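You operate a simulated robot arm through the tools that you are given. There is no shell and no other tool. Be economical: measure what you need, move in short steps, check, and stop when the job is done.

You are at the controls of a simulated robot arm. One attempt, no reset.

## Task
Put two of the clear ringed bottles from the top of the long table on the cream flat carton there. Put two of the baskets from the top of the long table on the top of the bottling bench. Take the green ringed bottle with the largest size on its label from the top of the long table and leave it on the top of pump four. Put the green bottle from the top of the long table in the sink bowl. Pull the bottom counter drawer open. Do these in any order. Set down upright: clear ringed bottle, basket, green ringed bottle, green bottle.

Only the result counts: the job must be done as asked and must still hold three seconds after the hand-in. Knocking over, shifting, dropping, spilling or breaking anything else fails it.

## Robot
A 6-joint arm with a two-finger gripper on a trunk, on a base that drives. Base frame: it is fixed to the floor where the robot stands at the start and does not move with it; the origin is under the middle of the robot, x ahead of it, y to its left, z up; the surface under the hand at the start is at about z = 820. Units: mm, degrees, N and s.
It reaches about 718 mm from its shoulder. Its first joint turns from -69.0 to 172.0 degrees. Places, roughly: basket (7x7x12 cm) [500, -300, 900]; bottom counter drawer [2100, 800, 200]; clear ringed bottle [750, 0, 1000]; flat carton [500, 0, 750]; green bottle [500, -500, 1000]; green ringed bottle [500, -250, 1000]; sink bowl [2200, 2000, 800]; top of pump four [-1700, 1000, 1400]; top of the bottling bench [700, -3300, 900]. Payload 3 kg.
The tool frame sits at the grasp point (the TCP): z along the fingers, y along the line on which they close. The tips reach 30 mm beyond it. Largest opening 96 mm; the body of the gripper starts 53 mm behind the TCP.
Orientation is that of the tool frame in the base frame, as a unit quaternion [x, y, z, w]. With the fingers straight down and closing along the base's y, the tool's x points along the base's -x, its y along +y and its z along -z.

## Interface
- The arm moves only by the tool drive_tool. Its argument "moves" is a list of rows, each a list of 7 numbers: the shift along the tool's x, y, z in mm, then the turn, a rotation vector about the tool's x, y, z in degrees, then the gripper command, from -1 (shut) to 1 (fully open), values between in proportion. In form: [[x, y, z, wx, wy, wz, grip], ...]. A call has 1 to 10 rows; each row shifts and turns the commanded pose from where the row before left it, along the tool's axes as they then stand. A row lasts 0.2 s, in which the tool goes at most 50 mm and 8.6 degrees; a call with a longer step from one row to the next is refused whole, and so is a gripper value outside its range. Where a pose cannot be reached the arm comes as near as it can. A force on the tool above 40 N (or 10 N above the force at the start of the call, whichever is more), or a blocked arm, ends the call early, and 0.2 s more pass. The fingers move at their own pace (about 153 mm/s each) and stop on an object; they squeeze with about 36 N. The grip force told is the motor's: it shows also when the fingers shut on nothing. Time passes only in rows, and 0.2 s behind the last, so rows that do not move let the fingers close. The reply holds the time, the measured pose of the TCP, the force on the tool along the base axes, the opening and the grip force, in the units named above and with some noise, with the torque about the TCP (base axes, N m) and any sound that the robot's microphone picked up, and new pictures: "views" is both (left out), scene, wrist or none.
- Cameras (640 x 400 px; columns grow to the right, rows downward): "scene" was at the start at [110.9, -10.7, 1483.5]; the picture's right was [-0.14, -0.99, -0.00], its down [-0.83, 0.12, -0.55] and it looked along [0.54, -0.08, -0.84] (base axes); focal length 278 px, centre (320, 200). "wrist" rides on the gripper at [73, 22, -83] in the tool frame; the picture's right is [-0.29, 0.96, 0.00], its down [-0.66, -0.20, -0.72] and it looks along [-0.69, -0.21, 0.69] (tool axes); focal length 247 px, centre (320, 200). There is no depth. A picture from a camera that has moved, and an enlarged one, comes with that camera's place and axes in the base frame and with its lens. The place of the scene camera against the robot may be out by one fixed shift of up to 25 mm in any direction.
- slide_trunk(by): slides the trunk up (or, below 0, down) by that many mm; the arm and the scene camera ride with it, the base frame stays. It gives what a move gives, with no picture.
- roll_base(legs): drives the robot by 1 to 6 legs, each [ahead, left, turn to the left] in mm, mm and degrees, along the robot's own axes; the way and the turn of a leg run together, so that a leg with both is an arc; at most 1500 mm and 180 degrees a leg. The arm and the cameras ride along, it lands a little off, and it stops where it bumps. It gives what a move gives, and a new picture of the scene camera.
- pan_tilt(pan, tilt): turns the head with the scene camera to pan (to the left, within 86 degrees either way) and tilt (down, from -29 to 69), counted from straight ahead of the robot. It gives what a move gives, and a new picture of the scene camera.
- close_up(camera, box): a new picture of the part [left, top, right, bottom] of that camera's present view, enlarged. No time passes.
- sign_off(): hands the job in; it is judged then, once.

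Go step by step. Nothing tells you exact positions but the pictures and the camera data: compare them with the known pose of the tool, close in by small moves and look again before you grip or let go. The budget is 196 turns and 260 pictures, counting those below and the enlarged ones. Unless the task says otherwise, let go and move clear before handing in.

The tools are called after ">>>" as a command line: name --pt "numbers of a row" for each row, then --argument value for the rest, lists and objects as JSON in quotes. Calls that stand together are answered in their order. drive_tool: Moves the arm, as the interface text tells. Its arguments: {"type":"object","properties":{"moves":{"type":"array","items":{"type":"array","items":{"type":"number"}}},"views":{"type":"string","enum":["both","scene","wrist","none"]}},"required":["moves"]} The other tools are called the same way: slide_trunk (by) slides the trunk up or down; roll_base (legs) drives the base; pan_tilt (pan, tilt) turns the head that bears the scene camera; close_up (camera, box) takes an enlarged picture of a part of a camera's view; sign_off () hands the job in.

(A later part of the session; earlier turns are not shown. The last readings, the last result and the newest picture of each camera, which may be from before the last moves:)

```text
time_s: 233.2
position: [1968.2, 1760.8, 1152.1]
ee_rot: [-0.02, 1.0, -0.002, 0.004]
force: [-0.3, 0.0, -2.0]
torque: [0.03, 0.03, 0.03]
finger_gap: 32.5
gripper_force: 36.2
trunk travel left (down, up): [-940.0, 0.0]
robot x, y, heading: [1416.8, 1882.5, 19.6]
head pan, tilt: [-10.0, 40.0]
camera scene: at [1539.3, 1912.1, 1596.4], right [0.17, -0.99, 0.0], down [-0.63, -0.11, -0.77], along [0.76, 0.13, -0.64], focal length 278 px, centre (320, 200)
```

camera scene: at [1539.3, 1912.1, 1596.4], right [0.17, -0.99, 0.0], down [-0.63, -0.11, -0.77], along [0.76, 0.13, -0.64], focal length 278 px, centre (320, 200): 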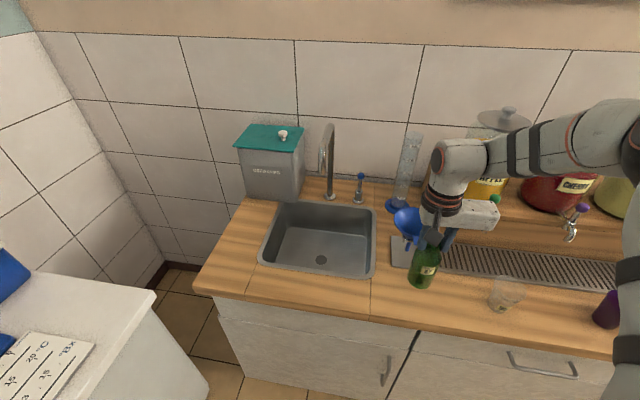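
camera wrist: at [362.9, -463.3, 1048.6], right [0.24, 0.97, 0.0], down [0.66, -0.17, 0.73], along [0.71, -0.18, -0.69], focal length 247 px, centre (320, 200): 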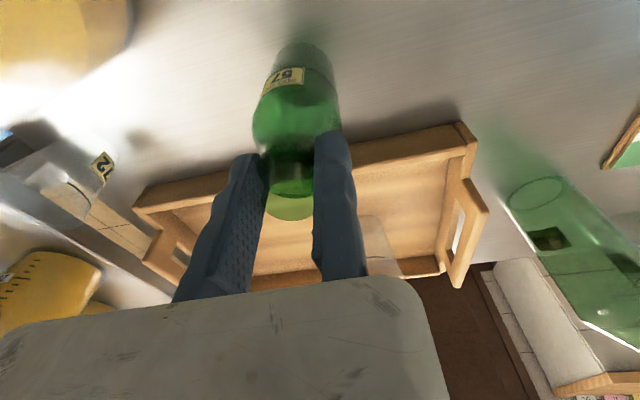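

Sink bowl spans about x 2055–2355, y 1840–2190 with a faucet at the back. I bring the bottle over the front half, about [2170, 1960].

>>> roll_base --legs '[[70, 198, 0], [186, -66, 0]]'

>>> drive_tool --pt "0 0 0 0 0 0 -1" --views "wrist"

```text
time_s: 236.0
position: [2161.1, 1971.9, 1154.0]
ee_rot: [-0.02, 1.0, 0.0, 0.005]
force: [0.1, 0.0, -2.0]
torque: [0.05, -0.02, 0.02]
finger_gap: 32.4
gripper_force: 36.4
trunk travel left (down, up): [-940.0, 0.0]
robot x, y, heading: [1611.7, 2091.3, 19.7]
head pan, tilt: [-10.0, 40.0]
camera scene: at [1732.0, 2122.9, 1596.7], right [0.17, -0.99, 0.0], down [-0.63, -0.11, -0.77], along [0.76, 0.13, -0.64], focal length 278 px, centre (320, 200)
```

scene: 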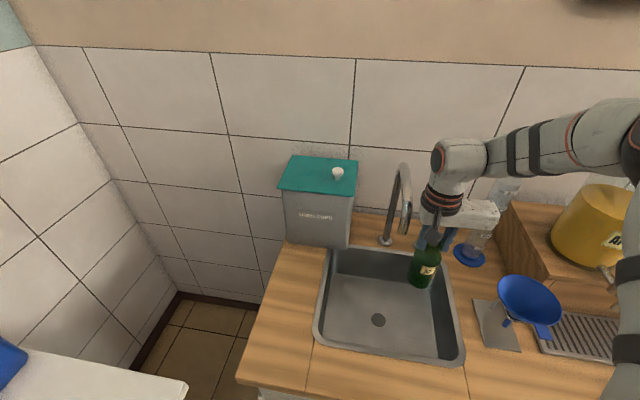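

```text
time_s: 236.4
position: [2164.0, 1972.4, 1154.6]
ee_rot: [-0.02, 1.0, 0.0, 0.003]
force: [-0.9, 0.3, -1.8]
torque: [0.01, -0.03, -0.01]
finger_gap: 32.2
gripper_force: 36.4
trunk travel left (down, up): [-940.0, 0.0]
robot x, y, heading: [1615.6, 2090.7, 19.6]
head pan, tilt: [-10.0, 40.0]
camera wrist: at [2089.8, 1991.4, 1235.8], right [0.26, 0.97, 0.0], down [0.66, -0.18, 0.73], along [0.7, -0.19, -0.69], focal length 247 px, centre (320, 200)
```

wrist: 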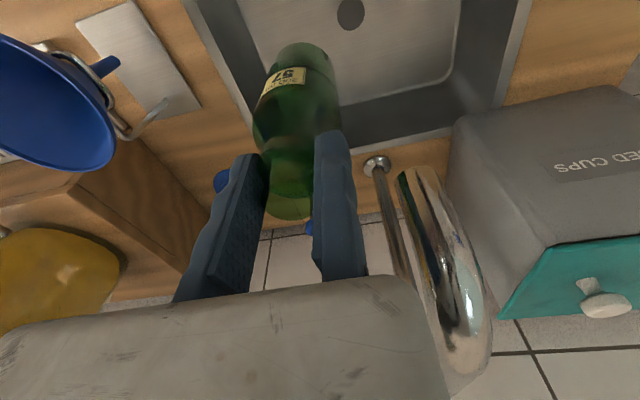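

Triangulation puts the counter top near z 970 and the faucet spout tip near [2155, 2015, 1170], very close to the wrist. I'll move back toward the bowl's front, away from the spout.

>>> roll_base --legs '[[-87.5, 22.6, 0]]'

>>> drive_tool --pt "0 0 0 0 0 0 -1" --views "wrist"

```text
time_s: 237.5
position: [2076.2, 1964.2, 1151.4]
ee_rot: [-0.02, 1.0, 0.0, 0.003]
force: [-0.1, -0.6, -2.5]
torque: [0.06, 0.06, -0.01]
finger_gap: 32.3
gripper_force: 35.4
trunk travel left (down, up): [-940.0, 0.0]
robot x, y, heading: [1519.2, 2085.5, 19.9]
head pan, tilt: [-10.0, 40.0]
camera scene: at [1649.8, 2114.9, 1596.0], right [0.17, -0.99, 0.0], down [-0.64, -0.11, -0.76], along [0.75, 0.13, -0.65], focal length 278 px, centre (320, 200)
```

scene: 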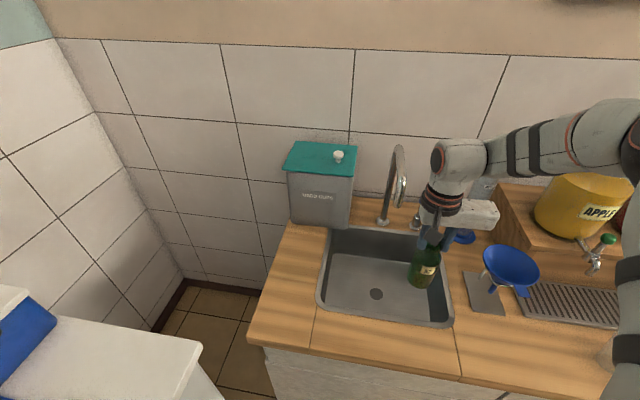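

```text
time_s: 237.9
position: [2075.2, 1962.5, 1152.7]
ee_rot: [-0.019, 1.0, -0.002, 0.003]
force: [0.0, -0.3, -1.7]
torque: [0.04, 0.03, 0.05]
finger_gap: 32.2
gripper_force: 35.7
trunk travel left (down, up): [-940.0, 0.0]
robot x, y, heading: [1525.0, 2081.0, 19.6]
head pan, tilt: [-10.0, 40.0]
camera wrist: at [2001.6, 1983.2, 1235.0], right [0.26, 0.97, 0.0], down [0.66, -0.18, 0.73], along [0.7, -0.19, -0.69], focal length 247 px, centre (320, 200)
```

wrist: 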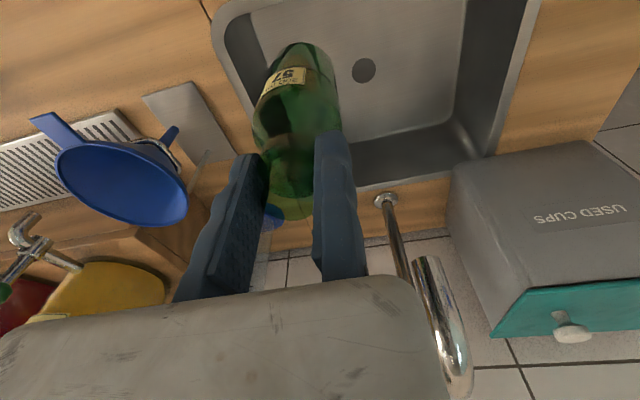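

>>> close_up --camera "wrist" --box '[180, 0, 500, 200]'

>>> close_up --camera "scene" --box '[290, 180, 490, 340]'

```text
2.00 times, centred on (340, 100) of wrist
camera zoom: at [2001.6, 1983.2, 1235.0], right [0.26, 0.97, 0.0], down [0.66, -0.18, 0.73], along [0.7, -0.19, -0.69], focal length 494 px, centre (280, 400)
```

zoom: 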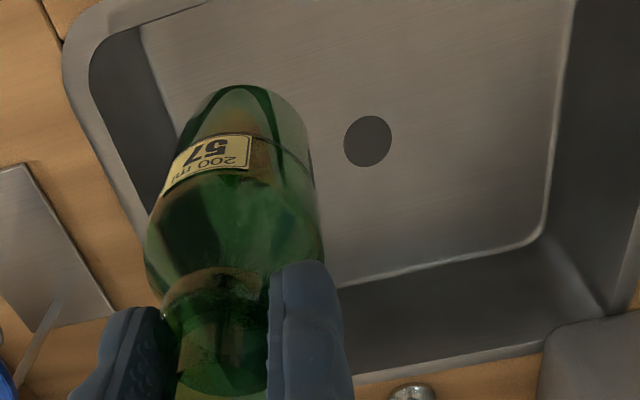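

```text
2.50 times, centred on (390, 260) of scene
camera zoom: at [1647.1, 2115.0, 1596.2], right [0.17, -0.99, 0.0], down [-0.63, -0.11, -0.77], along [0.75, 0.13, -0.64], focal length 694 px, centre (145, 50)
```

zoom: 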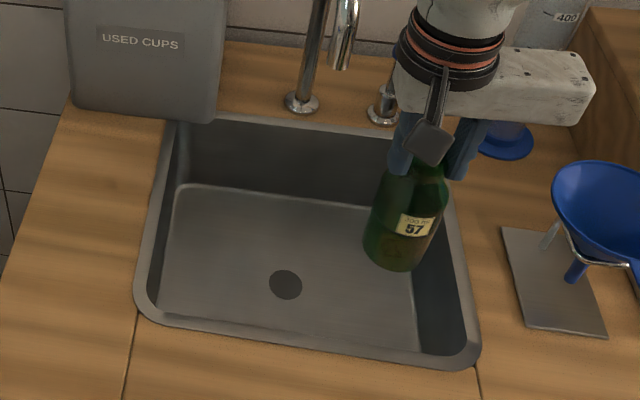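

The bottle would land too near the front wall; I shift +25 mm in x, then lower in stages.

>>> roll_base --legs '[[24, -8, 0]]'

>>> slide_trunk --by -150

>>> drive_tool --pt "0 0 0 0 0 0 -1" --views "both"

```text
time_s: 238.7
position: [2094.5, 1963.6, 1155.3]
ee_rot: [-0.019, 1.0, -0.001, 0.007]
force: [-0.8, -0.6, -1.6]
torque: [0.01, -0.04, -0.03]
finger_gap: 32.5
gripper_force: 36.2
trunk travel left (down, up): [-940.0, 0.0]
robot x, y, heading: [1549.1, 2086.0, 19.8]
head pan, tilt: [-10.0, 40.0]
camera scene: at [1663.8, 2115.1, 1597.1], right [0.17, -0.99, 0.0], down [-0.63, -0.11, -0.77], along [0.76, 0.13, -0.64], focal length 278 px, centre (320, 200)
```

scene: 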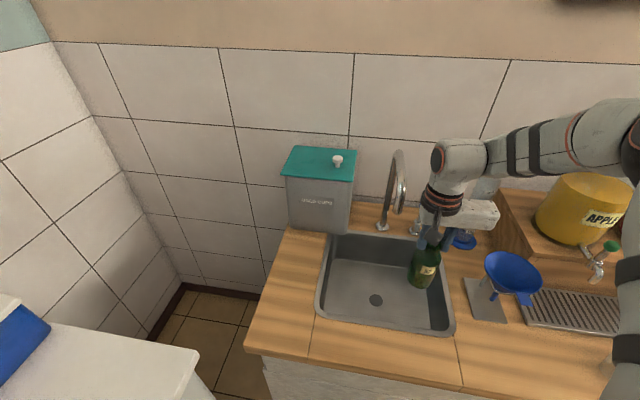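

```text
time_s: 240.5
position: [2099.1, 1963.8, 1002.7]
ee_rot: [-0.019, 1.0, 0.0, 0.003]
force: [-0.2, -0.5, -2.4]
torque: [0.01, 0.02, 0.01]
finger_gap: 32.6
gripper_force: 36.7
trunk travel left (down, up): [-790.0, 150.0]
robot x, y, heading: [1546.7, 2086.1, 19.6]
head pan, tilt: [-10.0, 40.0]
```

```text
time_s: 240.9
position: [2100.1, 1963.2, 1003.3]
ee_rot: [-0.019, 1.0, 0.0, 0.004]
force: [1.0, -0.1, -0.3]
torque: [0.05, 0.02, -0.01]
finger_gap: 32.2
gripper_force: 35.7
trunk travel left (down, up): [-790.0, 150.0]
robot x, y, heading: [1544.3, 2089.2, 19.7]
head pan, tilt: [-10.0, 40.0]
camera scene: at [1670.7, 2115.2, 1446.4], right [0.17, -0.99, 0.0], down [-0.63, -0.11, -0.77], along [0.75, 0.13, -0.64], focal length 278 px, centre (320, 200)
camera wrist: at [2025.6, 1983.2, 1085.6], right [0.26, 0.97, 0.0], down [0.66, -0.18, 0.73], along [0.7, -0.19, -0.69], focal length 247 px, centre (320, 200)
```

scene: 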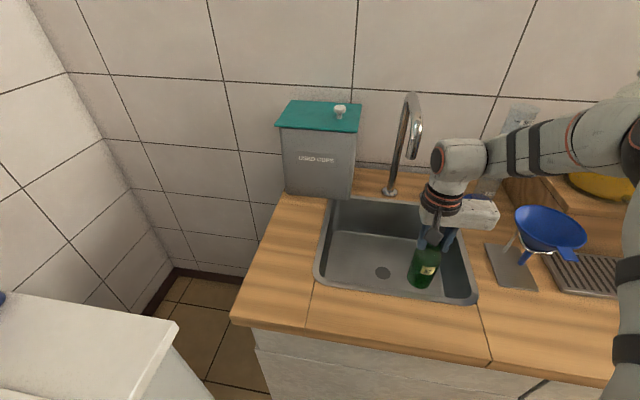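
wrist: 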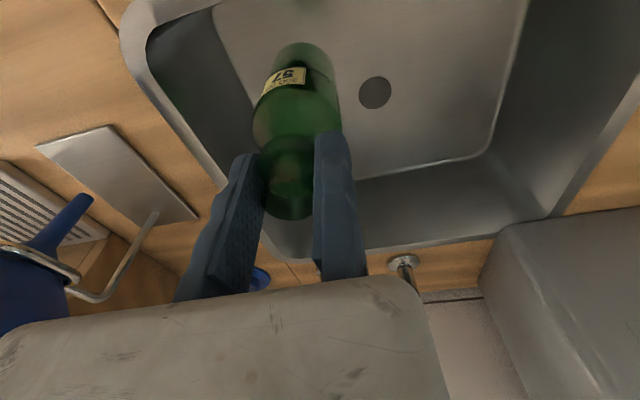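

>>> slide_trunk --by -75

>>> slide_trunk --by -8

>>> slide_trunk --by -8

```text
time_s: 242.0
position: [2099.6, 1964.0, 928.1]
ee_rot: [-0.019, 1.0, -0.001, 0.003]
force: [-0.3, 0.0, -2.4]
torque: [0.03, 0.01, 0.04]
finger_gap: 32.6
gripper_force: 35.9
trunk travel left (down, up): [-715.0, 225.0]
robot x, y, heading: [1547.2, 2088.7, 19.7]
head pan, tilt: [-10.0, 40.0]
```

```text
time_s: 242.6
position: [2099.8, 1962.8, 919.5]
ee_rot: [-0.02, 1.0, -0.002, 0.004]
force: [-0.5, 0.2, -1.5]
torque: [0.04, 0.02, 0.0]
finger_gap: 32.0
gripper_force: 36.1
trunk travel left (down, up): [-707.0, 233.0]
robot x, y, heading: [1549.3, 2085.6, 19.7]
head pan, tilt: [-10.0, 40.0]
```

```text
time_s: 243.2
position: [2099.3, 1962.6, 912.9]
ee_rot: [-0.019, 1.0, 0.0, 0.003]
force: [-1.5, 0.1, -1.9]
torque: [0.03, 0.0, 0.01]
finger_gap: 32.6
gripper_force: 36.1
trunk travel left (down, up): [-699.0, 241.0]
robot x, y, heading: [1547.5, 2085.9, 19.7]
head pan, tilt: [-10.0, 40.0]
```

>>> slide_trunk --by -5

>>> slide_trunk --by -5

>>> drive_tool --pt "0 0 0 0 0 0 -1" --views "both"

```text
time_s: 243.7
position: [2098.3, 1963.9, 907.4]
ee_rot: [-0.019, 1.0, 0.0, 0.003]
force: [-0.6, -0.1, -2.1]
torque: [0.01, 0.05, -0.02]
finger_gap: 32.5
gripper_force: 35.8
trunk travel left (down, up): [-694.0, 246.0]
robot x, y, heading: [1547.5, 2081.4, 19.7]
head pan, tilt: [-10.0, 40.0]
```

```text
time_s: 244.2
position: [2098.8, 1962.6, 902.1]
ee_rot: [-0.019, 1.0, -0.001, 0.003]
force: [0.2, 0.2, -0.8]
torque: [0.02, 0.07, 0.01]
finger_gap: 32.2
gripper_force: 36.8
trunk travel left (down, up): [-689.0, 251.0]
robot x, y, heading: [1546.5, 2084.1, 19.9]
head pan, tilt: [-10.0, 40.0]
```

```text
time_s: 244.6
position: [2098.9, 1963.1, 902.0]
ee_rot: [-0.019, 1.0, -0.001, 0.003]
force: [-0.2, 0.2, -1.0]
torque: [0.01, 0.01, 0.0]
finger_gap: 32.6
gripper_force: 36.1
trunk travel left (down, up): [-689.0, 251.0]
robot x, y, heading: [1548.8, 2088.0, 19.7]
head pan, tilt: [-10.0, 40.0]
camera scene: at [1670.4, 2115.3, 1345.4], right [0.17, -0.99, 0.0], down [-0.63, -0.11, -0.77], along [0.76, 0.13, -0.64], focal length 278 px, centre (320, 200)
camera wrist: at [2025.3, 1983.3, 984.7], right [0.26, 0.97, 0.0], down [0.66, -0.18, 0.73], along [0.7, -0.19, -0.69], focal length 247 px, centre (320, 200)
```

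scene: 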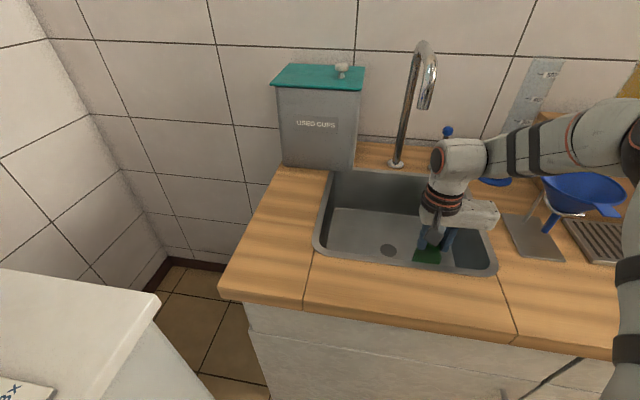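
wrist: 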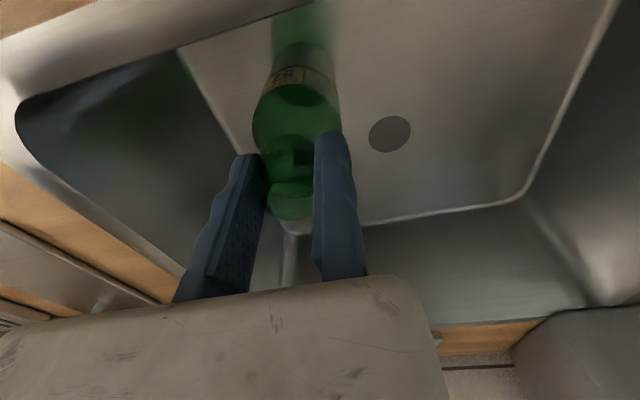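

>>> slide_trunk --by -4

>>> slide_trunk --by -3

>>> slide_trunk --by -3

```text
time_s: 245.2
position: [2098.3, 1965.3, 902.5]
ee_rot: [-0.02, 1.0, 0.0, 0.008]
force: [3.0, -2.9, 24.8]
torque: [-0.5, -0.01, 0.05]
finger_gap: 32.6
gripper_force: 36.7
trunk travel left (down, up): [-685.0, 255.0]
robot x, y, heading: [1548.7, 2083.9, 19.4]
head pan, tilt: [-10.0, 40.0]
```

```text
time_s: 245.7
position: [2098.5, 1964.5, 900.7]
ee_rot: [-0.018, 1.0, 0.001, 0.01]
force: [-4.9, -1.8, 17.6]
torque: [-0.31, 0.88, -0.03]
finger_gap: 32.7
gripper_force: 36.0
trunk travel left (down, up): [-682.0, 258.0]
robot x, y, heading: [1551.5, 2088.2, 19.6]
head pan, tilt: [-10.0, 40.0]
stopped: the force on the tool passed its limit at 41 N (the readings are from after the stop); the commanded pose is now the measured one
```

```text
time_s: 246.2
position: [2098.6, 1964.9, 901.2]
ee_rot: [-0.019, 1.0, 0.0, 0.014]
force: [0.3, -4.1, 38.5]
torque: [-0.76, 0.43, -0.03]
finger_gap: 33.1
gripper_force: 35.7
trunk travel left (down, up): [-679.0, 261.0]
robot x, y, heading: [1546.9, 2085.1, 19.6]
head pan, tilt: [-10.0, 40.0]
```

Contact reached with excess push; I ease the trunk up until the force is small.

>>> slide_trunk --by 4

>>> slide_trunk --by 2

```text
time_s: 246.7
position: [2098.6, 1963.8, 900.6]
ee_rot: [-0.019, 1.0, -0.001, 0.011]
force: [3.3, -2.3, 22.8]
torque: [-0.28, -0.89, -0.02]
finger_gap: 32.9
gripper_force: 36.3
trunk travel left (down, up): [-683.0, 257.0]
robot x, y, heading: [1548.0, 2087.6, 19.6]
head pan, tilt: [-10.0, 40.0]
```

```text
time_s: 247.2
position: [2100.0, 1963.8, 901.2]
ee_rot: [-0.019, 1.0, 0.0, 0.008]
force: [1.4, 0.0, 9.0]
torque: [-0.08, -0.56, 0.01]
finger_gap: 32.9
gripper_force: 36.3
trunk travel left (down, up): [-685.0, 255.0]
robot x, y, heading: [1547.0, 2086.7, 19.5]
head pan, tilt: [-10.0, 40.0]
```

Near zero load. One more millimetre, then release gently and rise.

>>> slide_trunk --by 1

>>> drive_tool --pt "0 0 0 0 0 0 -0.1" --pt "0 3 0 0 0 0 0.2" --pt "0 0 0 0 0 0 0.2" --views "wrist"

```text
time_s: 247.7
position: [2099.4, 1963.8, 900.3]
ee_rot: [-0.02, 1.0, 0.0, 0.006]
force: [-0.4, 0.1, -1.5]
torque: [0.02, 0.0, 0.0]
finger_gap: 32.6
gripper_force: 36.0
trunk travel left (down, up): [-686.0, 254.0]
robot x, y, heading: [1548.0, 2084.2, 19.4]
head pan, tilt: [-10.0, 40.0]
```

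```text
time_s: 248.5
position: [2100.4, 1963.8, 901.1]
ee_rot: [-0.019, 1.0, -0.001, 0.007]
force: [0.0, -0.2, -0.5]
torque: [0.0, -0.02, 0.0]
finger_gap: 57.8
gripper_force: 0.0
out of reach, approached as far as the arm can: row 2
trunk travel left (down, up): [-686.0, 254.0]
robot x, y, heading: [1546.4, 2082.6, 19.5]
head pan, tilt: [-10.0, 40.0]
camera wrist: at [2026.8, 1983.3, 983.7], right [0.26, 0.97, 0.0], down [0.66, -0.18, 0.73], along [0.71, -0.19, -0.68], focal length 247 px, centre (320, 200)
```

wrist: 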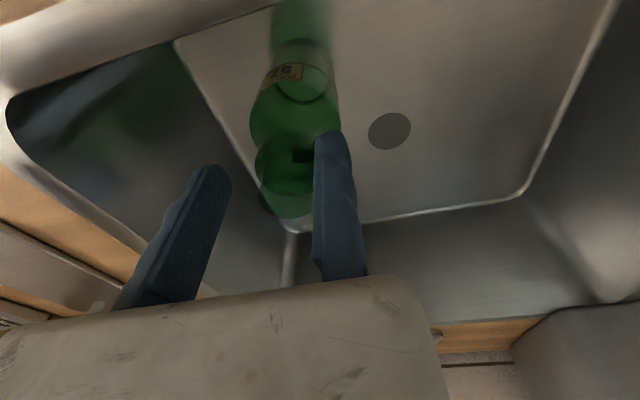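

>>> drive_tool --pt "3 5 0 0 0 0 0.2" --pt "0 0 0 0 0 0 0.2" --views "none"

>>> slide_trunk --by 40

>>> drive_tool --pt "0 0 0 0 0 0 0.2" --views "wrist"

```text
time_s: 249.1
position: [2097.5, 1965.9, 901.8]
ee_rot: [-0.02, 1.0, 0.0, 0.009]
force: [-0.3, 0.1, 0.3]
torque: [0.0, -0.05, 0.01]
finger_gap: 57.7
gripper_force: 0.0
trunk travel left (down, up): [-686.0, 254.0]
robot x, y, heading: [1546.8, 2084.6, 19.8]
head pan, tilt: [-10.0, 40.0]
```

```text
time_s: 250.0
position: [2098.0, 1966.2, 941.3]
ee_rot: [-0.019, 1.0, 0.001, 0.008]
force: [-0.2, 0.3, 0.4]
torque: [0.04, -0.02, 0.01]
finger_gap: 57.4
gripper_force: 0.2
trunk travel left (down, up): [-726.0, 214.0]
robot x, y, heading: [1547.4, 2084.5, 19.7]
head pan, tilt: [-10.0, 40.0]
```

```text
time_s: 250.4
position: [2097.0, 1966.5, 940.7]
ee_rot: [-0.02, 1.0, 0.0, 0.008]
force: [-0.8, 0.3, 0.1]
torque: [-0.01, -0.01, 0.01]
finger_gap: 57.7
gripper_force: 0.1
trunk travel left (down, up): [-726.0, 214.0]
robot x, y, heading: [1551.2, 2086.4, 19.6]
head pan, tilt: [-10.0, 40.0]
camera wrist: at [2022.7, 1985.5, 1023.6], right [0.26, 0.97, 0.0], down [0.66, -0.18, 0.73], along [0.71, -0.19, -0.68], focal length 247 px, centre (320, 200)
```

wrist: 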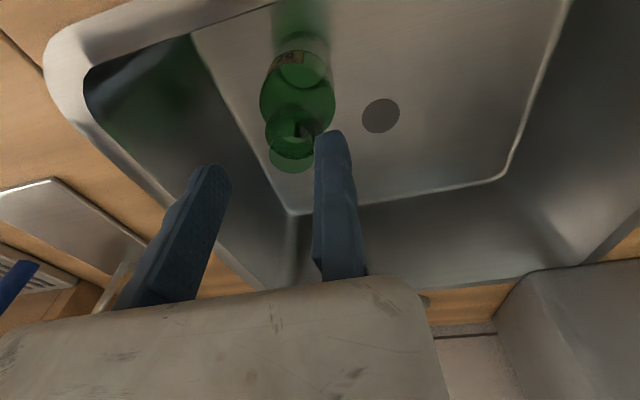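

The green bottle stands in the bowl. Raise, back off and move along to the drawers.

>>> slide_trunk --by 214

>>> roll_base --legs '[[-235, 84, 0], [-377, -1055, 0], [0, 0, -20]]'

>>> pan_tilt --pan -10 --tilt 50

```text
time_s: 252.6
position: [2097.9, 1965.7, 1155.8]
ee_rot: [-0.02, 1.0, 0.0, 0.007]
force: [-0.8, 0.0, -0.6]
torque: [0.02, 0.01, -0.01]
finger_gap: 57.6
gripper_force: 0.0
trunk travel left (down, up): [-940.0, 0.0]
robot x, y, heading: [1547.8, 2087.2, 19.6]
head pan, tilt: [-10.0, 40.0]
```

```text
time_s: 260.9
position: [1779.4, 670.5, 1155.1]
ee_rot: [0.151, 0.988, -0.002, 0.008]
force: [-0.1, 0.5, -0.6]
torque: [0.0, -0.02, 0.01]
finger_gap: 57.8
gripper_force: 0.1
trunk travel left (down, up): [-940.0, 0.0]
robot x, y, heading: [1307.0, 960.9, 0.3]
head pan, tilt: [-10.0, 40.0]
camera scene: at [1428.0, 952.3, 1596.4], right [-0.17, -0.99, 0.0], down [-0.63, 0.11, -0.77], along [0.75, -0.13, -0.64], focal length 278 px, centre (320, 200)
```

scene: 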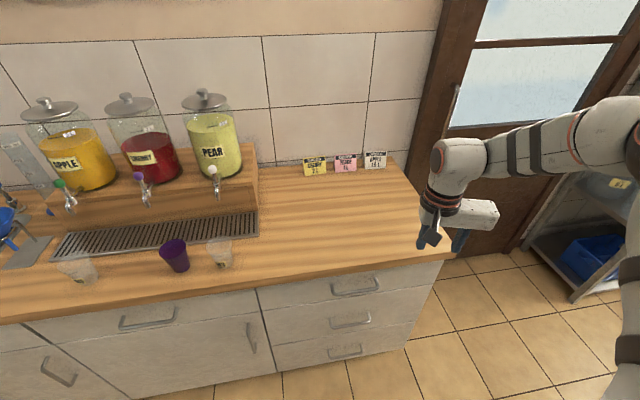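

```text
time_s: 261.6
position: [1779.7, 670.6, 1155.8]
ee_rot: [0.152, 0.988, -0.001, 0.009]
force: [0.2, 0.5, 1.3]
torque: [0.01, 0.01, -0.01]
finger_gap: 57.8
gripper_force: 0.2
trunk travel left (down, up): [-940.0, 0.0]
robot x, y, heading: [1302.8, 965.6, -0.2]
head pan, tilt: [-10.0, 50.0]
camera scene: at [1419.4, 952.8, 1582.3], right [-0.17, -0.99, 0.0], down [-0.75, 0.13, -0.64], along [0.63, -0.11, -0.77], focal length 278 px, centre (320, 200)
```

scene: 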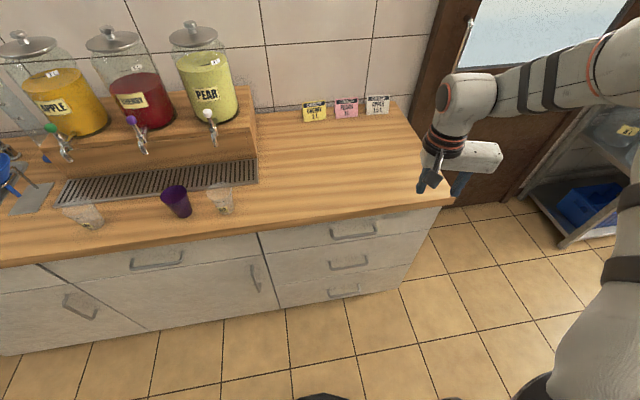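

>>> close_up --camera "scene" --box '[290, 200, 410, 310]'

```text
3.64 times, centred on (350, 255) of scene
camera zoom: at [1419.4, 952.8, 1582.3], right [-0.17, -0.99, 0.0], down [-0.75, 0.13, -0.64], along [0.63, -0.11, -0.77], focal length 1010 px, centre (211, 0)
```

zoom: 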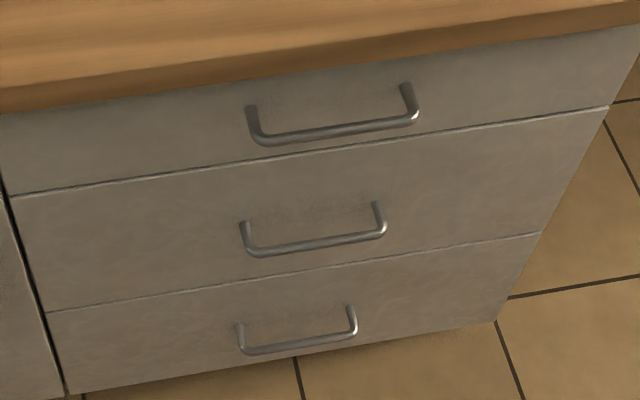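

The drawer handles are U-bars about 120 mm wide. I test whether the tool can be yawed ~90° here so the fingers close across the bar.

>>> drive_tool --pt "30 0 0 0 0 -8.5 1" --pt "0 0 0 0 0 -8.5 1" --pt "0 0 0 0 0 -8.5 1" --pt "0 0 0 0 0 -8.5 1" --pt "0 0 0 0 0 -8.5 1" --pt "0 0 0 0 0 -8.5 1" --pt "0 0 0 0 0 -8.5 1" --pt "0 0 0 0 0 -8.5 1" --pt "0 0 0 0 0 -8.5 1" --pt "0 0 0 0 0 -8.5 1" --views "none"

```text
time_s: 263.8
position: [1538.4, 772.6, 1090.4]
ee_rot: [-0.548, 0.837, 0.005, 0.014]
force: [0.2, 0.8, 0.3]
torque: [0.0, -0.03, 0.0]
finger_gap: 95.7
gripper_force: 0.1
out of reach, approached as far as the arm can: row 2, 3, 4, 5, 6, 7, 8, 9, 10
trunk travel left (down, up): [-940.0, 0.0]
robot x, y, heading: [1301.2, 962.3, 0.1]
head pan, tilt: [-10.0, 50.0]
```

>>> drive_tool --pt "0 0 0 0 0 8.5 1" --pt "0 0 0 0 0 8.5 1" --pt "0 0 0 0 0 8.5 1" --pt "0 0 0 0 0 8.5 1" --pt "0 0 0 0 0 8.5 1" --pt "0 0 0 0 0 8.5 1" --pt "0 0 0 0 0 8.5 1" --pt "0 0 0 0 0 8.5 1" --pt "0 0 0 0 0 8.5 1" --pt "0 0 0 0 0 8.5 1" --views "none"

>>> drive_tool --pt "0 0 0 0 0 8.5 1" --pt "0 0 0 0 0 8.5 1" --pt "0 0 0 0 0 8.5 1" --pt "0 0 0 0 0 8.5 1" --pt "0 0 0 0 0 8.5 1" --pt "0 0 0 0 0 8.5 1" --pt "0 0 0 0 0 8.5 1" --pt "0 0 0 0 0 8.5 1" --views "none"

```text
time_s: 266.0
position: [1538.2, 770.1, 1092.4]
ee_rot: [0.153, 0.988, -0.002, 0.007]
force: [0.6, 0.7, 0.3]
torque: [0.0, -0.03, 0.03]
finger_gap: 95.9
gripper_force: 0.0
out of reach, approached as far as the arm can: row 1
trunk travel left (down, up): [-940.0, 0.0]
robot x, y, heading: [1301.7, 967.3, -0.0]
head pan, tilt: [-10.0, 50.0]
```

```text
time_s: 267.8
position: [1538.5, 770.5, 1093.2]
ee_rot: [0.679, 0.734, 0.004, 0.007]
force: [-0.3, -0.7, 0.0]
torque: [0.03, 0.02, 0.03]
finger_gap: 96.4
gripper_force: 0.0
trunk travel left (down, up): [-940.0, 0.0]
robot x, y, heading: [1302.4, 966.3, 0.0]
head pan, tilt: [-10.0, 50.0]
```

Yaw −85° works close in. Now try tilting the fingers up to point forward (+x).

>>> drive_tool --pt "0 0 0 -8.5 0 0 1" --pt "0 0 0 -8.5 0 0 1" --pt "0 0 0 -8.5 0 0 1" --pt "0 0 0 -8.5 0 0 1" --pt "0 0 0 -8.5 0 0 1" --pt "0 0 0 -8.5 0 0 1" --pt "0 0 0 -8.5 0 0 1" --pt "0 0 0 -8.5 0 0 1" --pt "0 0 0 -8.5 0 0 1" --pt "0 0 0 -8.5 0 0 1" --views "scene"

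```text
time_s: 270.0
position: [1763.1, 814.0, 1291.1]
ee_rot: [0.495, 0.552, 0.497, 0.451]
force: [-0.6, 0.3, -0.3]
torque: [0.0, -0.02, -0.06]
finger_gap: 95.8
gripper_force: 0.1
out of reach, approached as far as the arm can: row 1, 2, 3, 4, 5, 6, 7, 8, 9, 10
trunk travel left (down, up): [-940.0, 0.0]
robot x, y, heading: [1300.0, 966.9, 0.3]
head pan, tilt: [-10.0, 50.0]
camera scene: at [1420.4, 953.5, 1582.2], right [-0.17, -0.99, 0.0], down [-0.76, 0.13, -0.64], along [0.63, -0.11, -0.77], focal length 278 px, centre (320, 200)
```

scene: 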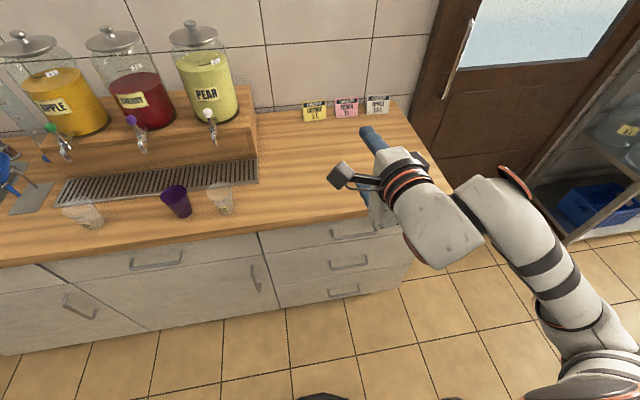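

The tool now points forward with the fixed finger on top — ideal for the bar. Look down at the robot base before lowering.

>>> pan_tilt --pan -15 --tilt 69

>>> slide_trunk --by -500

>>> drive_tool --pt "0 0 0 0 0 0 1" --views "both"

```text
time_s: 270.8
position: [1761.4, 813.5, 1290.7]
ee_rot: [0.494, 0.551, 0.498, 0.451]
force: [0.1, -0.1, 0.3]
torque: [0.01, 0.01, 0.03]
finger_gap: 96.0
gripper_force: 0.0
trunk travel left (down, up): [-940.0, 0.0]
robot x, y, heading: [1306.3, 967.7, 0.2]
head pan, tilt: [-15.0, 68.8]
camera scene: at [1397.5, 951.8, 1560.4], right [-0.26, -0.97, 0.0], down [-0.9, 0.24, -0.36], along [0.35, -0.09, -0.93], focal length 278 px, centre (320, 200)
```

scene: 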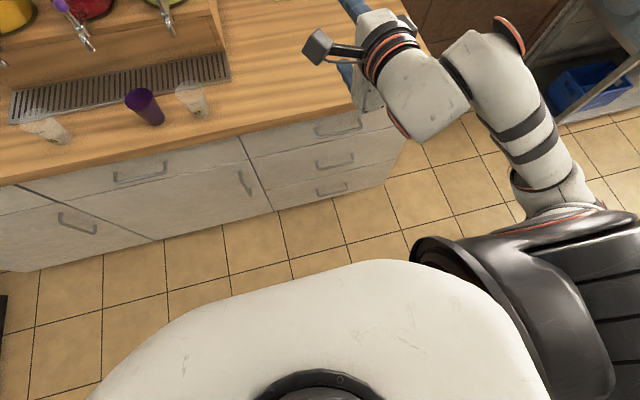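

```text
refused: -500 is not a number from -400 to 400
```

```text
time_s: 271.2
position: [1761.4, 813.5, 1290.6]
ee_rot: [0.496, 0.551, 0.498, 0.451]
force: [-0.1, 0.2, -0.1]
torque: [-0.01, 0.01, -0.04]
finger_gap: 96.2
gripper_force: 0.1
trunk travel left (down, up): [-940.0, 0.0]
robot x, y, heading: [1303.1, 966.4, 0.2]
head pan, tilt: [-15.0, 68.8]
camera scene: at [1397.6, 951.9, 1560.3], right [-0.26, -0.97, 0.0], down [-0.9, 0.24, -0.36], along [0.35, -0.09, -0.93], focal length 278 px, centre (320, 200)
camera wrist: at [1674.5, 878.7, 1321.2], right [0.12, -0.28, 0.95], down [-0.67, -0.73, -0.13], along [0.73, -0.62, -0.28], focal length 247 px, centre (320, 200)
```

scene: 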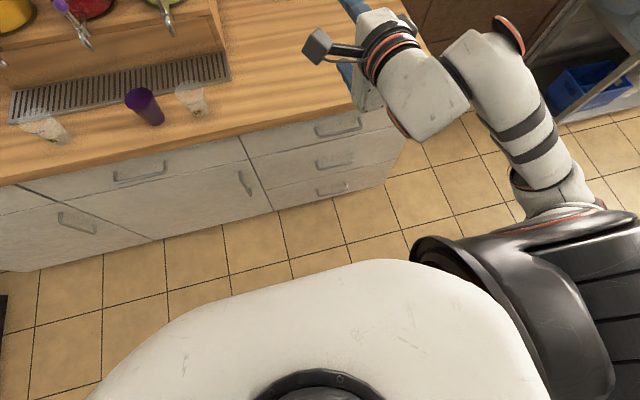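
wrist: 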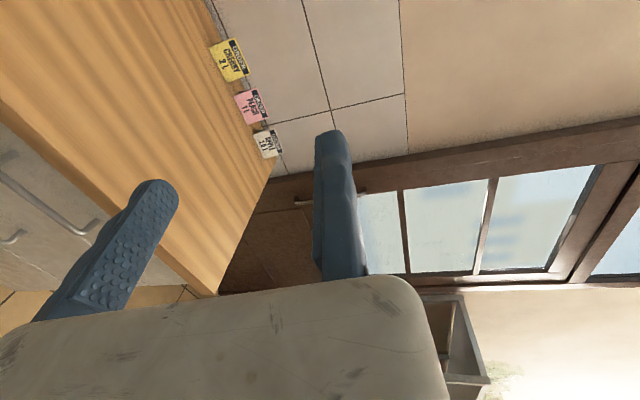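

>>> slide_trunk --by -400

>>> slide_trunk --by -400

>>> pan_tilt --pan -20 --tilt 40

>>> drive_tool --pt "0 0 0 0 0 0 1" --views "wrist"

```text
time_s: 275.0
position: [1761.3, 814.5, 891.7]
ee_rot: [0.495, 0.551, 0.498, 0.451]
force: [-0.2, 0.3, 0.4]
torque: [-0.01, 0.0, -0.04]
finger_gap: 96.0
gripper_force: 0.1
trunk travel left (down, up): [-540.0, 400.0]
robot x, y, heading: [1297.7, 963.5, 0.1]
head pan, tilt: [-15.0, 68.8]
```

```text
time_s: 278.9
position: [1760.9, 813.8, 490.8]
ee_rot: [0.495, 0.552, 0.498, 0.45]
force: [-0.3, 0.6, -0.8]
torque: [-0.02, -0.02, 0.01]
finger_gap: 96.1
gripper_force: 0.0
trunk travel left (down, up): [-140.0, 800.0]
robot x, y, heading: [1303.3, 967.1, 0.4]
head pan, tilt: [-15.0, 68.8]
```

```text
time_s: 279.8
position: [1762.2, 814.8, 491.4]
ee_rot: [0.495, 0.552, 0.497, 0.452]
force: [-0.4, -0.7, -0.2]
torque: [0.02, 0.01, -0.01]
finger_gap: 96.1
gripper_force: 0.1
trunk travel left (down, up): [-140.0, 800.0]
robot x, y, heading: [1303.5, 964.1, 0.1]
head pan, tilt: [-20.0, 40.0]
camera scene: at [1423.5, 937.4, 796.4], right [-0.34, -0.94, 0.0], down [-0.6, 0.22, -0.77], along [0.72, -0.26, -0.64], focal length 278 px, centre (320, 200)
```

scene: 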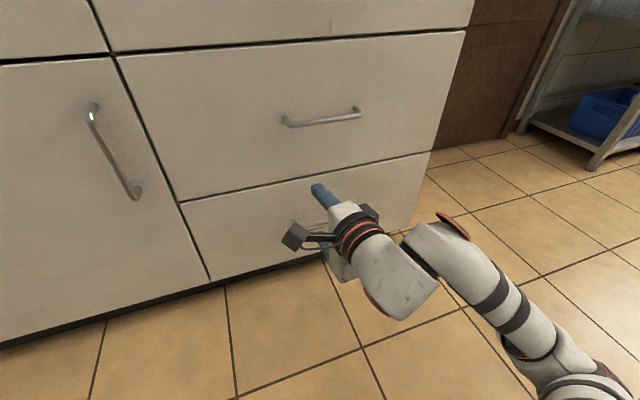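

```text
time_s: 280.2
position: [1760.8, 814.7, 490.6]
ee_rot: [0.494, 0.551, 0.498, 0.452]
force: [0.0, -0.6, 0.3]
torque: [0.02, 0.02, 0.0]
finger_gap: 95.9
gripper_force: 0.0
trunk travel left (down, up): [-140.0, 800.0]
robot x, y, heading: [1300.7, 966.7, -0.0]
head pan, tilt: [-20.0, 40.0]
camera wrist: at [1674.5, 878.7, 521.2], right [0.12, -0.28, 0.95], down [-0.67, -0.73, -0.13], along [0.73, -0.62, -0.28], focal length 247 px, centre (320, 200)
```

wrist: 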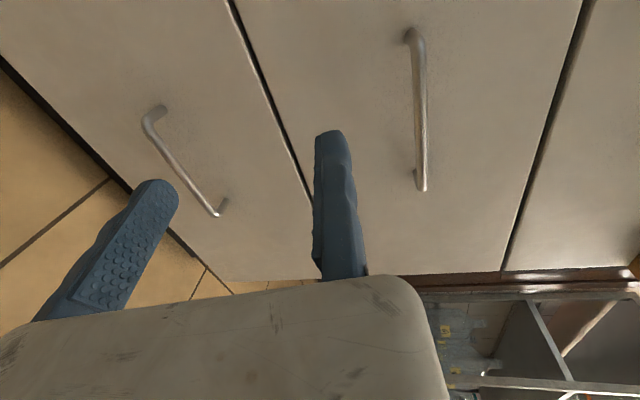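

The bottom handle's bar is near [1913, 752, 270]. I lower the trunk fully, level the tool and move down.

>>> slide_trunk --by -140

>>> drive_tool --pt "0 -35 0 -5 0 0 1" --pt "0 -35 0 0 -6 0 1" --views "wrist"

```text
time_s: 281.9
position: [1762.6, 814.0, 351.0]
ee_rot: [0.495, 0.551, 0.497, 0.452]
force: [0.3, -0.1, -1.3]
torque: [-0.03, 0.02, 0.0]
finger_gap: 95.8
gripper_force: 0.0
trunk travel left (down, up): [0.0, 940.0]
robot x, y, heading: [1303.4, 966.0, 0.1]
head pan, tilt: [-20.0, 40.0]
```

```text
time_s: 282.5
position: [1767.6, 783.7, 389.8]
ee_rot: [0.503, 0.515, 0.494, 0.488]
force: [0.2, -0.6, -0.4]
torque: [-0.02, 0.01, 0.01]
finger_gap: 95.8
gripper_force: 0.1
out of reach, approached as far as the arm can: row 1, 2
trunk travel left (down, up): [0.0, 940.0]
robot x, y, heading: [1302.1, 968.3, -0.1]
head pan, tilt: [-20.0, 40.0]
camera wrist: at [1684.9, 857.2, 413.9], right [0.04, -0.29, 0.96], down [-0.72, -0.67, -0.17], along [0.69, -0.68, -0.23], focal length 247 px, centre (320, 200)
```

wrist: 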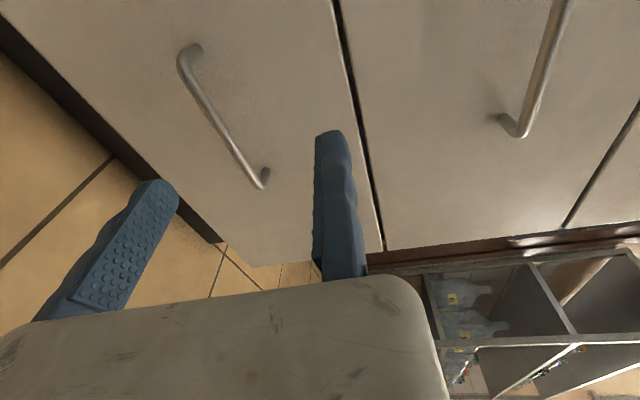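

Leveling is limited at this height; I'll use a ~60° forward-down tilt instead, which allows going lower.

>>> drive_tool --pt "0 0 0 8.5 0 0 1" --pt "0 0 0 8.5 0 0 1" --pt "0 0 0 8.5 0 0 1" --pt "0 -34.7 16.5 0 0 0 1" --pt "0 -34.7 16.5 0 0 0 1" --pt "0 -34.7 16.5 0 0 0 1" --views "both"

```text
time_s: 283.9
position: [1765.1, 784.5, 274.4]
ee_rot: [0.599, 0.6, 0.373, 0.377]
force: [-0.2, 0.3, -0.8]
torque: [-0.01, -0.04, -0.01]
finger_gap: 96.1
gripper_force: 0.0
trunk travel left (down, up): [0.0, 940.0]
robot x, y, heading: [1302.1, 969.1, -0.2]
head pan, tilt: [-20.0, 40.0]
camera scene: at [1423.5, 937.4, 656.5], right [-0.34, -0.94, 0.0], down [-0.6, 0.22, -0.77], along [0.72, -0.26, -0.64], focal length 278 px, centre (320, 200)
camera wrist: at [1701.6, 858.7, 330.1], right [0.42, -0.29, 0.86], down [-0.74, -0.66, 0.14], along [0.53, -0.69, -0.49], focal length 247 px, centre (320, 200)
```

scene: 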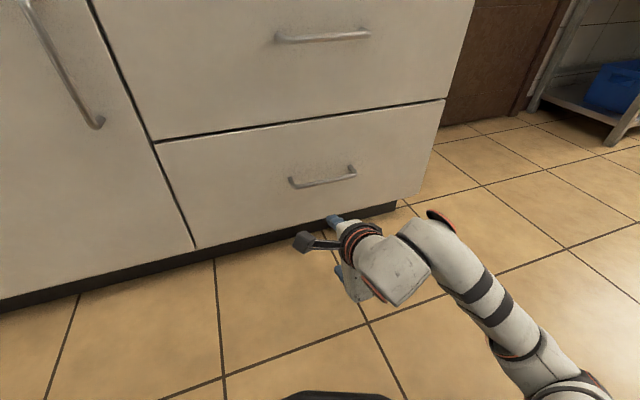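
wrist: 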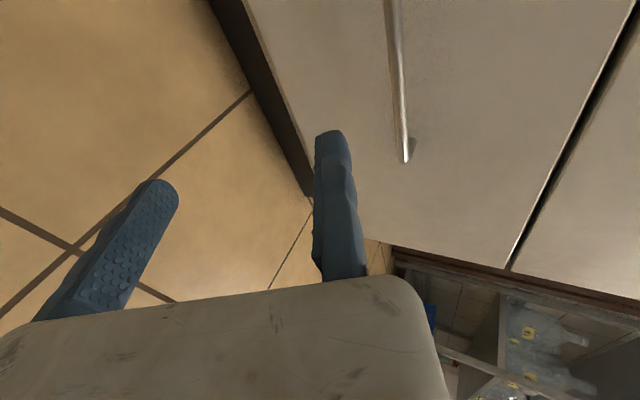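

Bar found at x≈1909, z≈274, centre y≈752. I back off along the tool axis, raise a bit, and drive up to a pre-grasp point.

>>> drive_tool --pt "0 0 -30 0 0 0 1" --pt "0 0 -30 0 0 0 1" --views "none"

>>> slide_trunk --by 12

>>> roll_base --legs '[[130, -32, 0]]'

>>> drive_tool --pt "0 0 0 0 0 0 1" --views "wrist"

```text
time_s: 284.5
position: [1730.5, 777.6, 300.3]
ee_rot: [0.6, 0.601, 0.372, 0.376]
force: [0.0, 0.7, -0.1]
torque: [-0.06, 0.02, 0.03]
finger_gap: 96.2
gripper_force: 0.0
out of reach, approached as far as the arm can: row 2
trunk travel left (down, up): [0.0, 940.0]
robot x, y, heading: [1301.6, 966.5, 0.1]
head pan, tilt: [-20.0, 40.0]
```

```text
time_s: 285.1
position: [1732.3, 777.6, 312.4]
ee_rot: [0.6, 0.6, 0.373, 0.376]
force: [0.1, -0.3, -0.4]
torque: [0.02, -0.03, 0.0]
finger_gap: 95.9
gripper_force: 0.2
trunk travel left (down, up): [-12.0, 928.0]
robot x, y, heading: [1302.7, 964.8, 0.2]
head pan, tilt: [-20.0, 40.0]
```

```text
time_s: 286.4
position: [1861.1, 744.7, 312.1]
ee_rot: [0.599, 0.601, 0.372, 0.376]
force: [-0.3, 0.4, 0.0]
torque: [-0.01, 0.02, -0.02]
finger_gap: 95.6
gripper_force: 0.1
trunk travel left (down, up): [-12.0, 928.0]
robot x, y, heading: [1430.2, 931.5, -0.0]
head pan, tilt: [-20.0, 40.0]
camera scene: at [1553.1, 905.5, 668.5], right [-0.34, -0.94, 0.0], down [-0.6, 0.22, -0.77], along [0.72, -0.26, -0.64], focal length 278 px, centre (320, 200)
```

scene: 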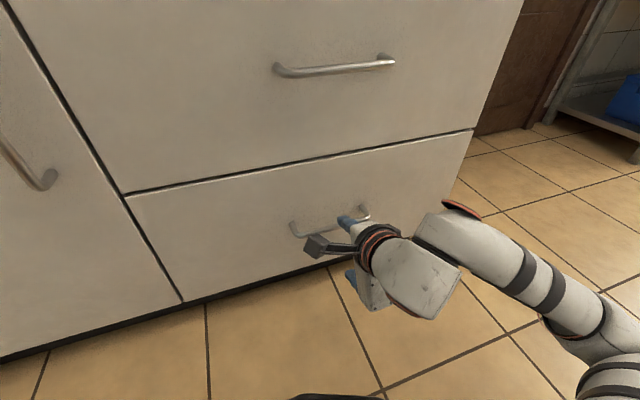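

```text
time_s: 286.8
position: [1860.3, 745.7, 311.9]
ee_rot: [0.599, 0.601, 0.373, 0.376]
force: [-0.5, -0.4, 0.3]
torque: [0.02, -0.01, 0.01]
finger_gap: 96.3
gripper_force: 0.1
trunk travel left (down, up): [-12.0, 928.0]
robot x, y, heading: [1429.2, 937.0, -0.1]
head pan, tilt: [-20.0, 40.0]
camera wrist: at [1797.0, 819.6, 368.3], right [0.42, -0.29, 0.86], down [-0.74, -0.66, 0.14], along [0.53, -0.69, -0.49], focal length 247 px, centre (320, 200)
```

wrist: 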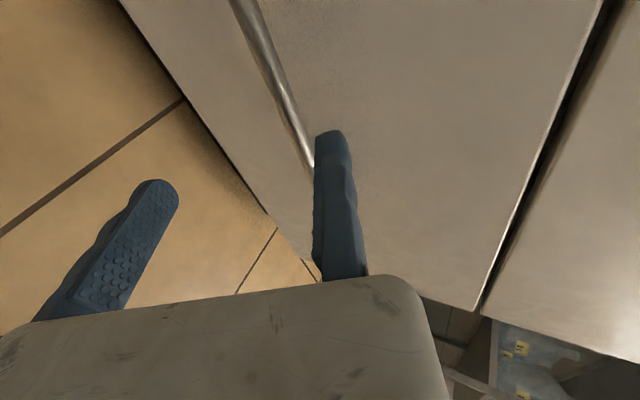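

Bar lines up just under the fixed finger. Advance 45 mm along the tool axis and close.

>>> drive_tool --pt "0 0 15 0 0 0 1" --pt "0 0 15 0 0 0 1" --pt "0 0 15 0 0 0 1" --pt "0 0 0 0 0 0 1" --views "wrist"

```text
time_s: 287.8
position: [1902.0, 745.2, 292.8]
ee_rot: [0.6, 0.6, 0.372, 0.376]
force: [-1.0, -0.1, 0.1]
torque: [-0.03, -0.02, -0.04]
finger_gap: 96.1
gripper_force: 0.0
trunk travel left (down, up): [-12.0, 928.0]
robot x, y, heading: [1431.5, 934.2, 0.1]
head pan, tilt: [-20.0, 40.0]
camera wrist: at [1838.0, 818.9, 348.5], right [0.42, -0.29, 0.86], down [-0.74, -0.66, 0.14], along [0.53, -0.69, -0.49], focal length 247 px, centre (320, 200)
```

wrist: 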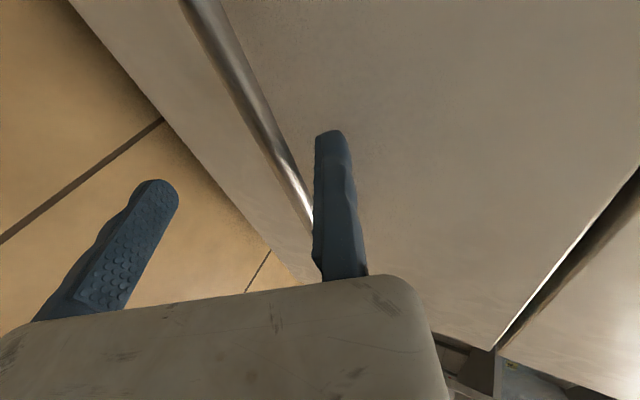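

>>> drive_tool --pt "0 0 0 0 0 0 -1" --pt "0 0 0 0 0 0 -1" --pt "0 0 0 0 0 0 -1" --pt "0 0 0 0 0 0 -1" --views "wrist"

```text
time_s: 288.8
position: [1901.3, 745.2, 289.2]
ee_rot: [0.601, 0.602, 0.371, 0.373]
force: [-25.7, 5.0, -27.3]
torque: [0.2, 0.59, 0.09]
finger_gap: 18.7
gripper_force: 36.0
trunk travel left (down, up): [-12.0, 928.0]
robot x, y, heading: [1432.5, 937.1, 0.2]
head pan, tilt: [-20.0, 40.0]
camera wrist: at [1838.0, 818.6, 346.3], right [0.43, -0.29, 0.86], down [-0.74, -0.66, 0.15], along [0.52, -0.69, -0.5], focal length 247 px, centre (320, 200)
```

wrist: 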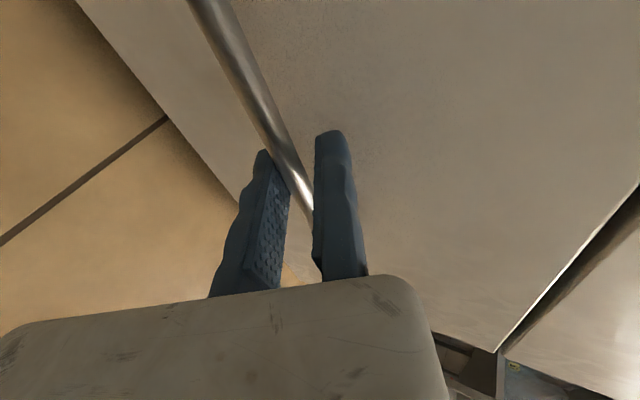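

Moving finger touches; lower the hand ~6 mm along −y so both pads grip.

>>> drive_tool --pt "0 -4 0 0 0 0 -1" --pt "0 -3 0 0 0 0 -1" --pt "0 0 0 0 0 0 -1" --views "none"

```text
time_s: 289.6
position: [1898.1, 745.0, 282.2]
ee_rot: [0.601, 0.602, 0.37, 0.372]
force: [-25.1, 3.8, -27.6]
torque: [0.14, 0.48, -0.02]
finger_gap: 12.3
gripper_force: 35.5
trunk travel left (down, up): [-12.0, 928.0]
robot x, y, heading: [1430.8, 932.1, 0.3]
head pan, tilt: [-20.0, 40.0]
```

>>> drive_tool --pt "0 -2 0 0 0 0 -1" --pt "0 0 0 0 0 0 -1" --views "none"

>>> roll_base --legs '[[-80, 0, 0]]'

```text
time_s: 290.2
position: [1897.2, 745.1, 283.1]
ee_rot: [0.6, 0.601, 0.371, 0.375]
force: [-10.7, 0.4, -19.9]
torque: [0.38, 0.26, -0.02]
finger_gap: 11.4
gripper_force: 44.8
trunk travel left (down, up): [-12.0, 928.0]
robot x, y, heading: [1436.1, 934.3, -0.0]
head pan, tilt: [-20.0, 40.0]
```

```text
time_s: 291.2
position: [1817.0, 744.8, 282.7]
ee_rot: [0.601, 0.6, 0.372, 0.374]
force: [-1.2, 4.0, -17.0]
torque: [0.06, 0.11, -0.5]
finger_gap: 11.5
gripper_force: 44.8
trunk travel left (down, up): [-12.0, 928.0]
robot x, y, heading: [1348.6, 933.0, 0.1]
head pan, tilt: [-20.0, 40.0]
camera scene: at [1474.0, 904.9, 668.1], right [-0.34, -0.94, 0.0], down [-0.61, 0.22, -0.76], along [0.72, -0.26, -0.64], focal length 278 px, centre (320, 200)
```

scene: 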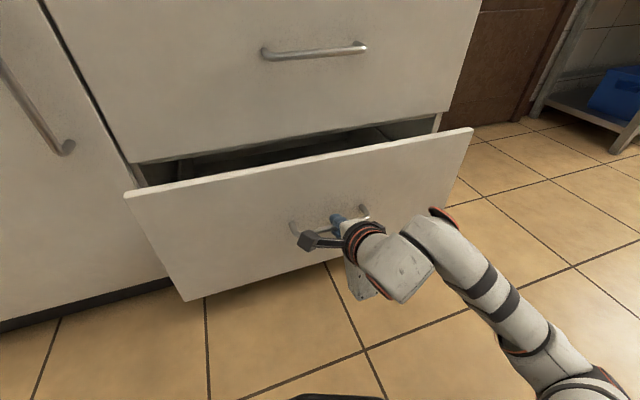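

The drawer is opening. Pull further.

>>> roll_base --legs '[[-150, 0, 0], [-80, 0, 0]]'

```text
time_s: 293.3
position: [1586.0, 745.3, 283.4]
ee_rot: [0.601, 0.6, 0.371, 0.375]
force: [0.1, 4.1, -14.6]
torque: [0.12, 0.13, -0.54]
finger_gap: 11.7
gripper_force: 44.6
trunk travel left (down, up): [-12.0, 928.0]
robot x, y, heading: [1122.2, 931.8, 0.1]
head pan, tilt: [-20.0, 40.0]
camera scene: at [1243.5, 904.9, 668.1], right [-0.34, -0.94, 0.0], down [-0.61, 0.22, -0.76], along [0.72, -0.26, -0.64], focal length 278 px, centre (320, 200)
```

scene: 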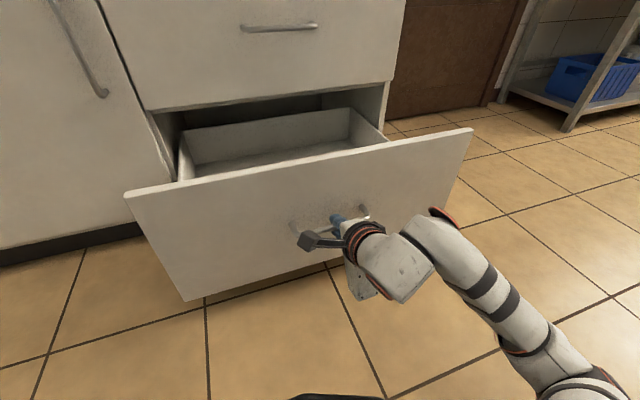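

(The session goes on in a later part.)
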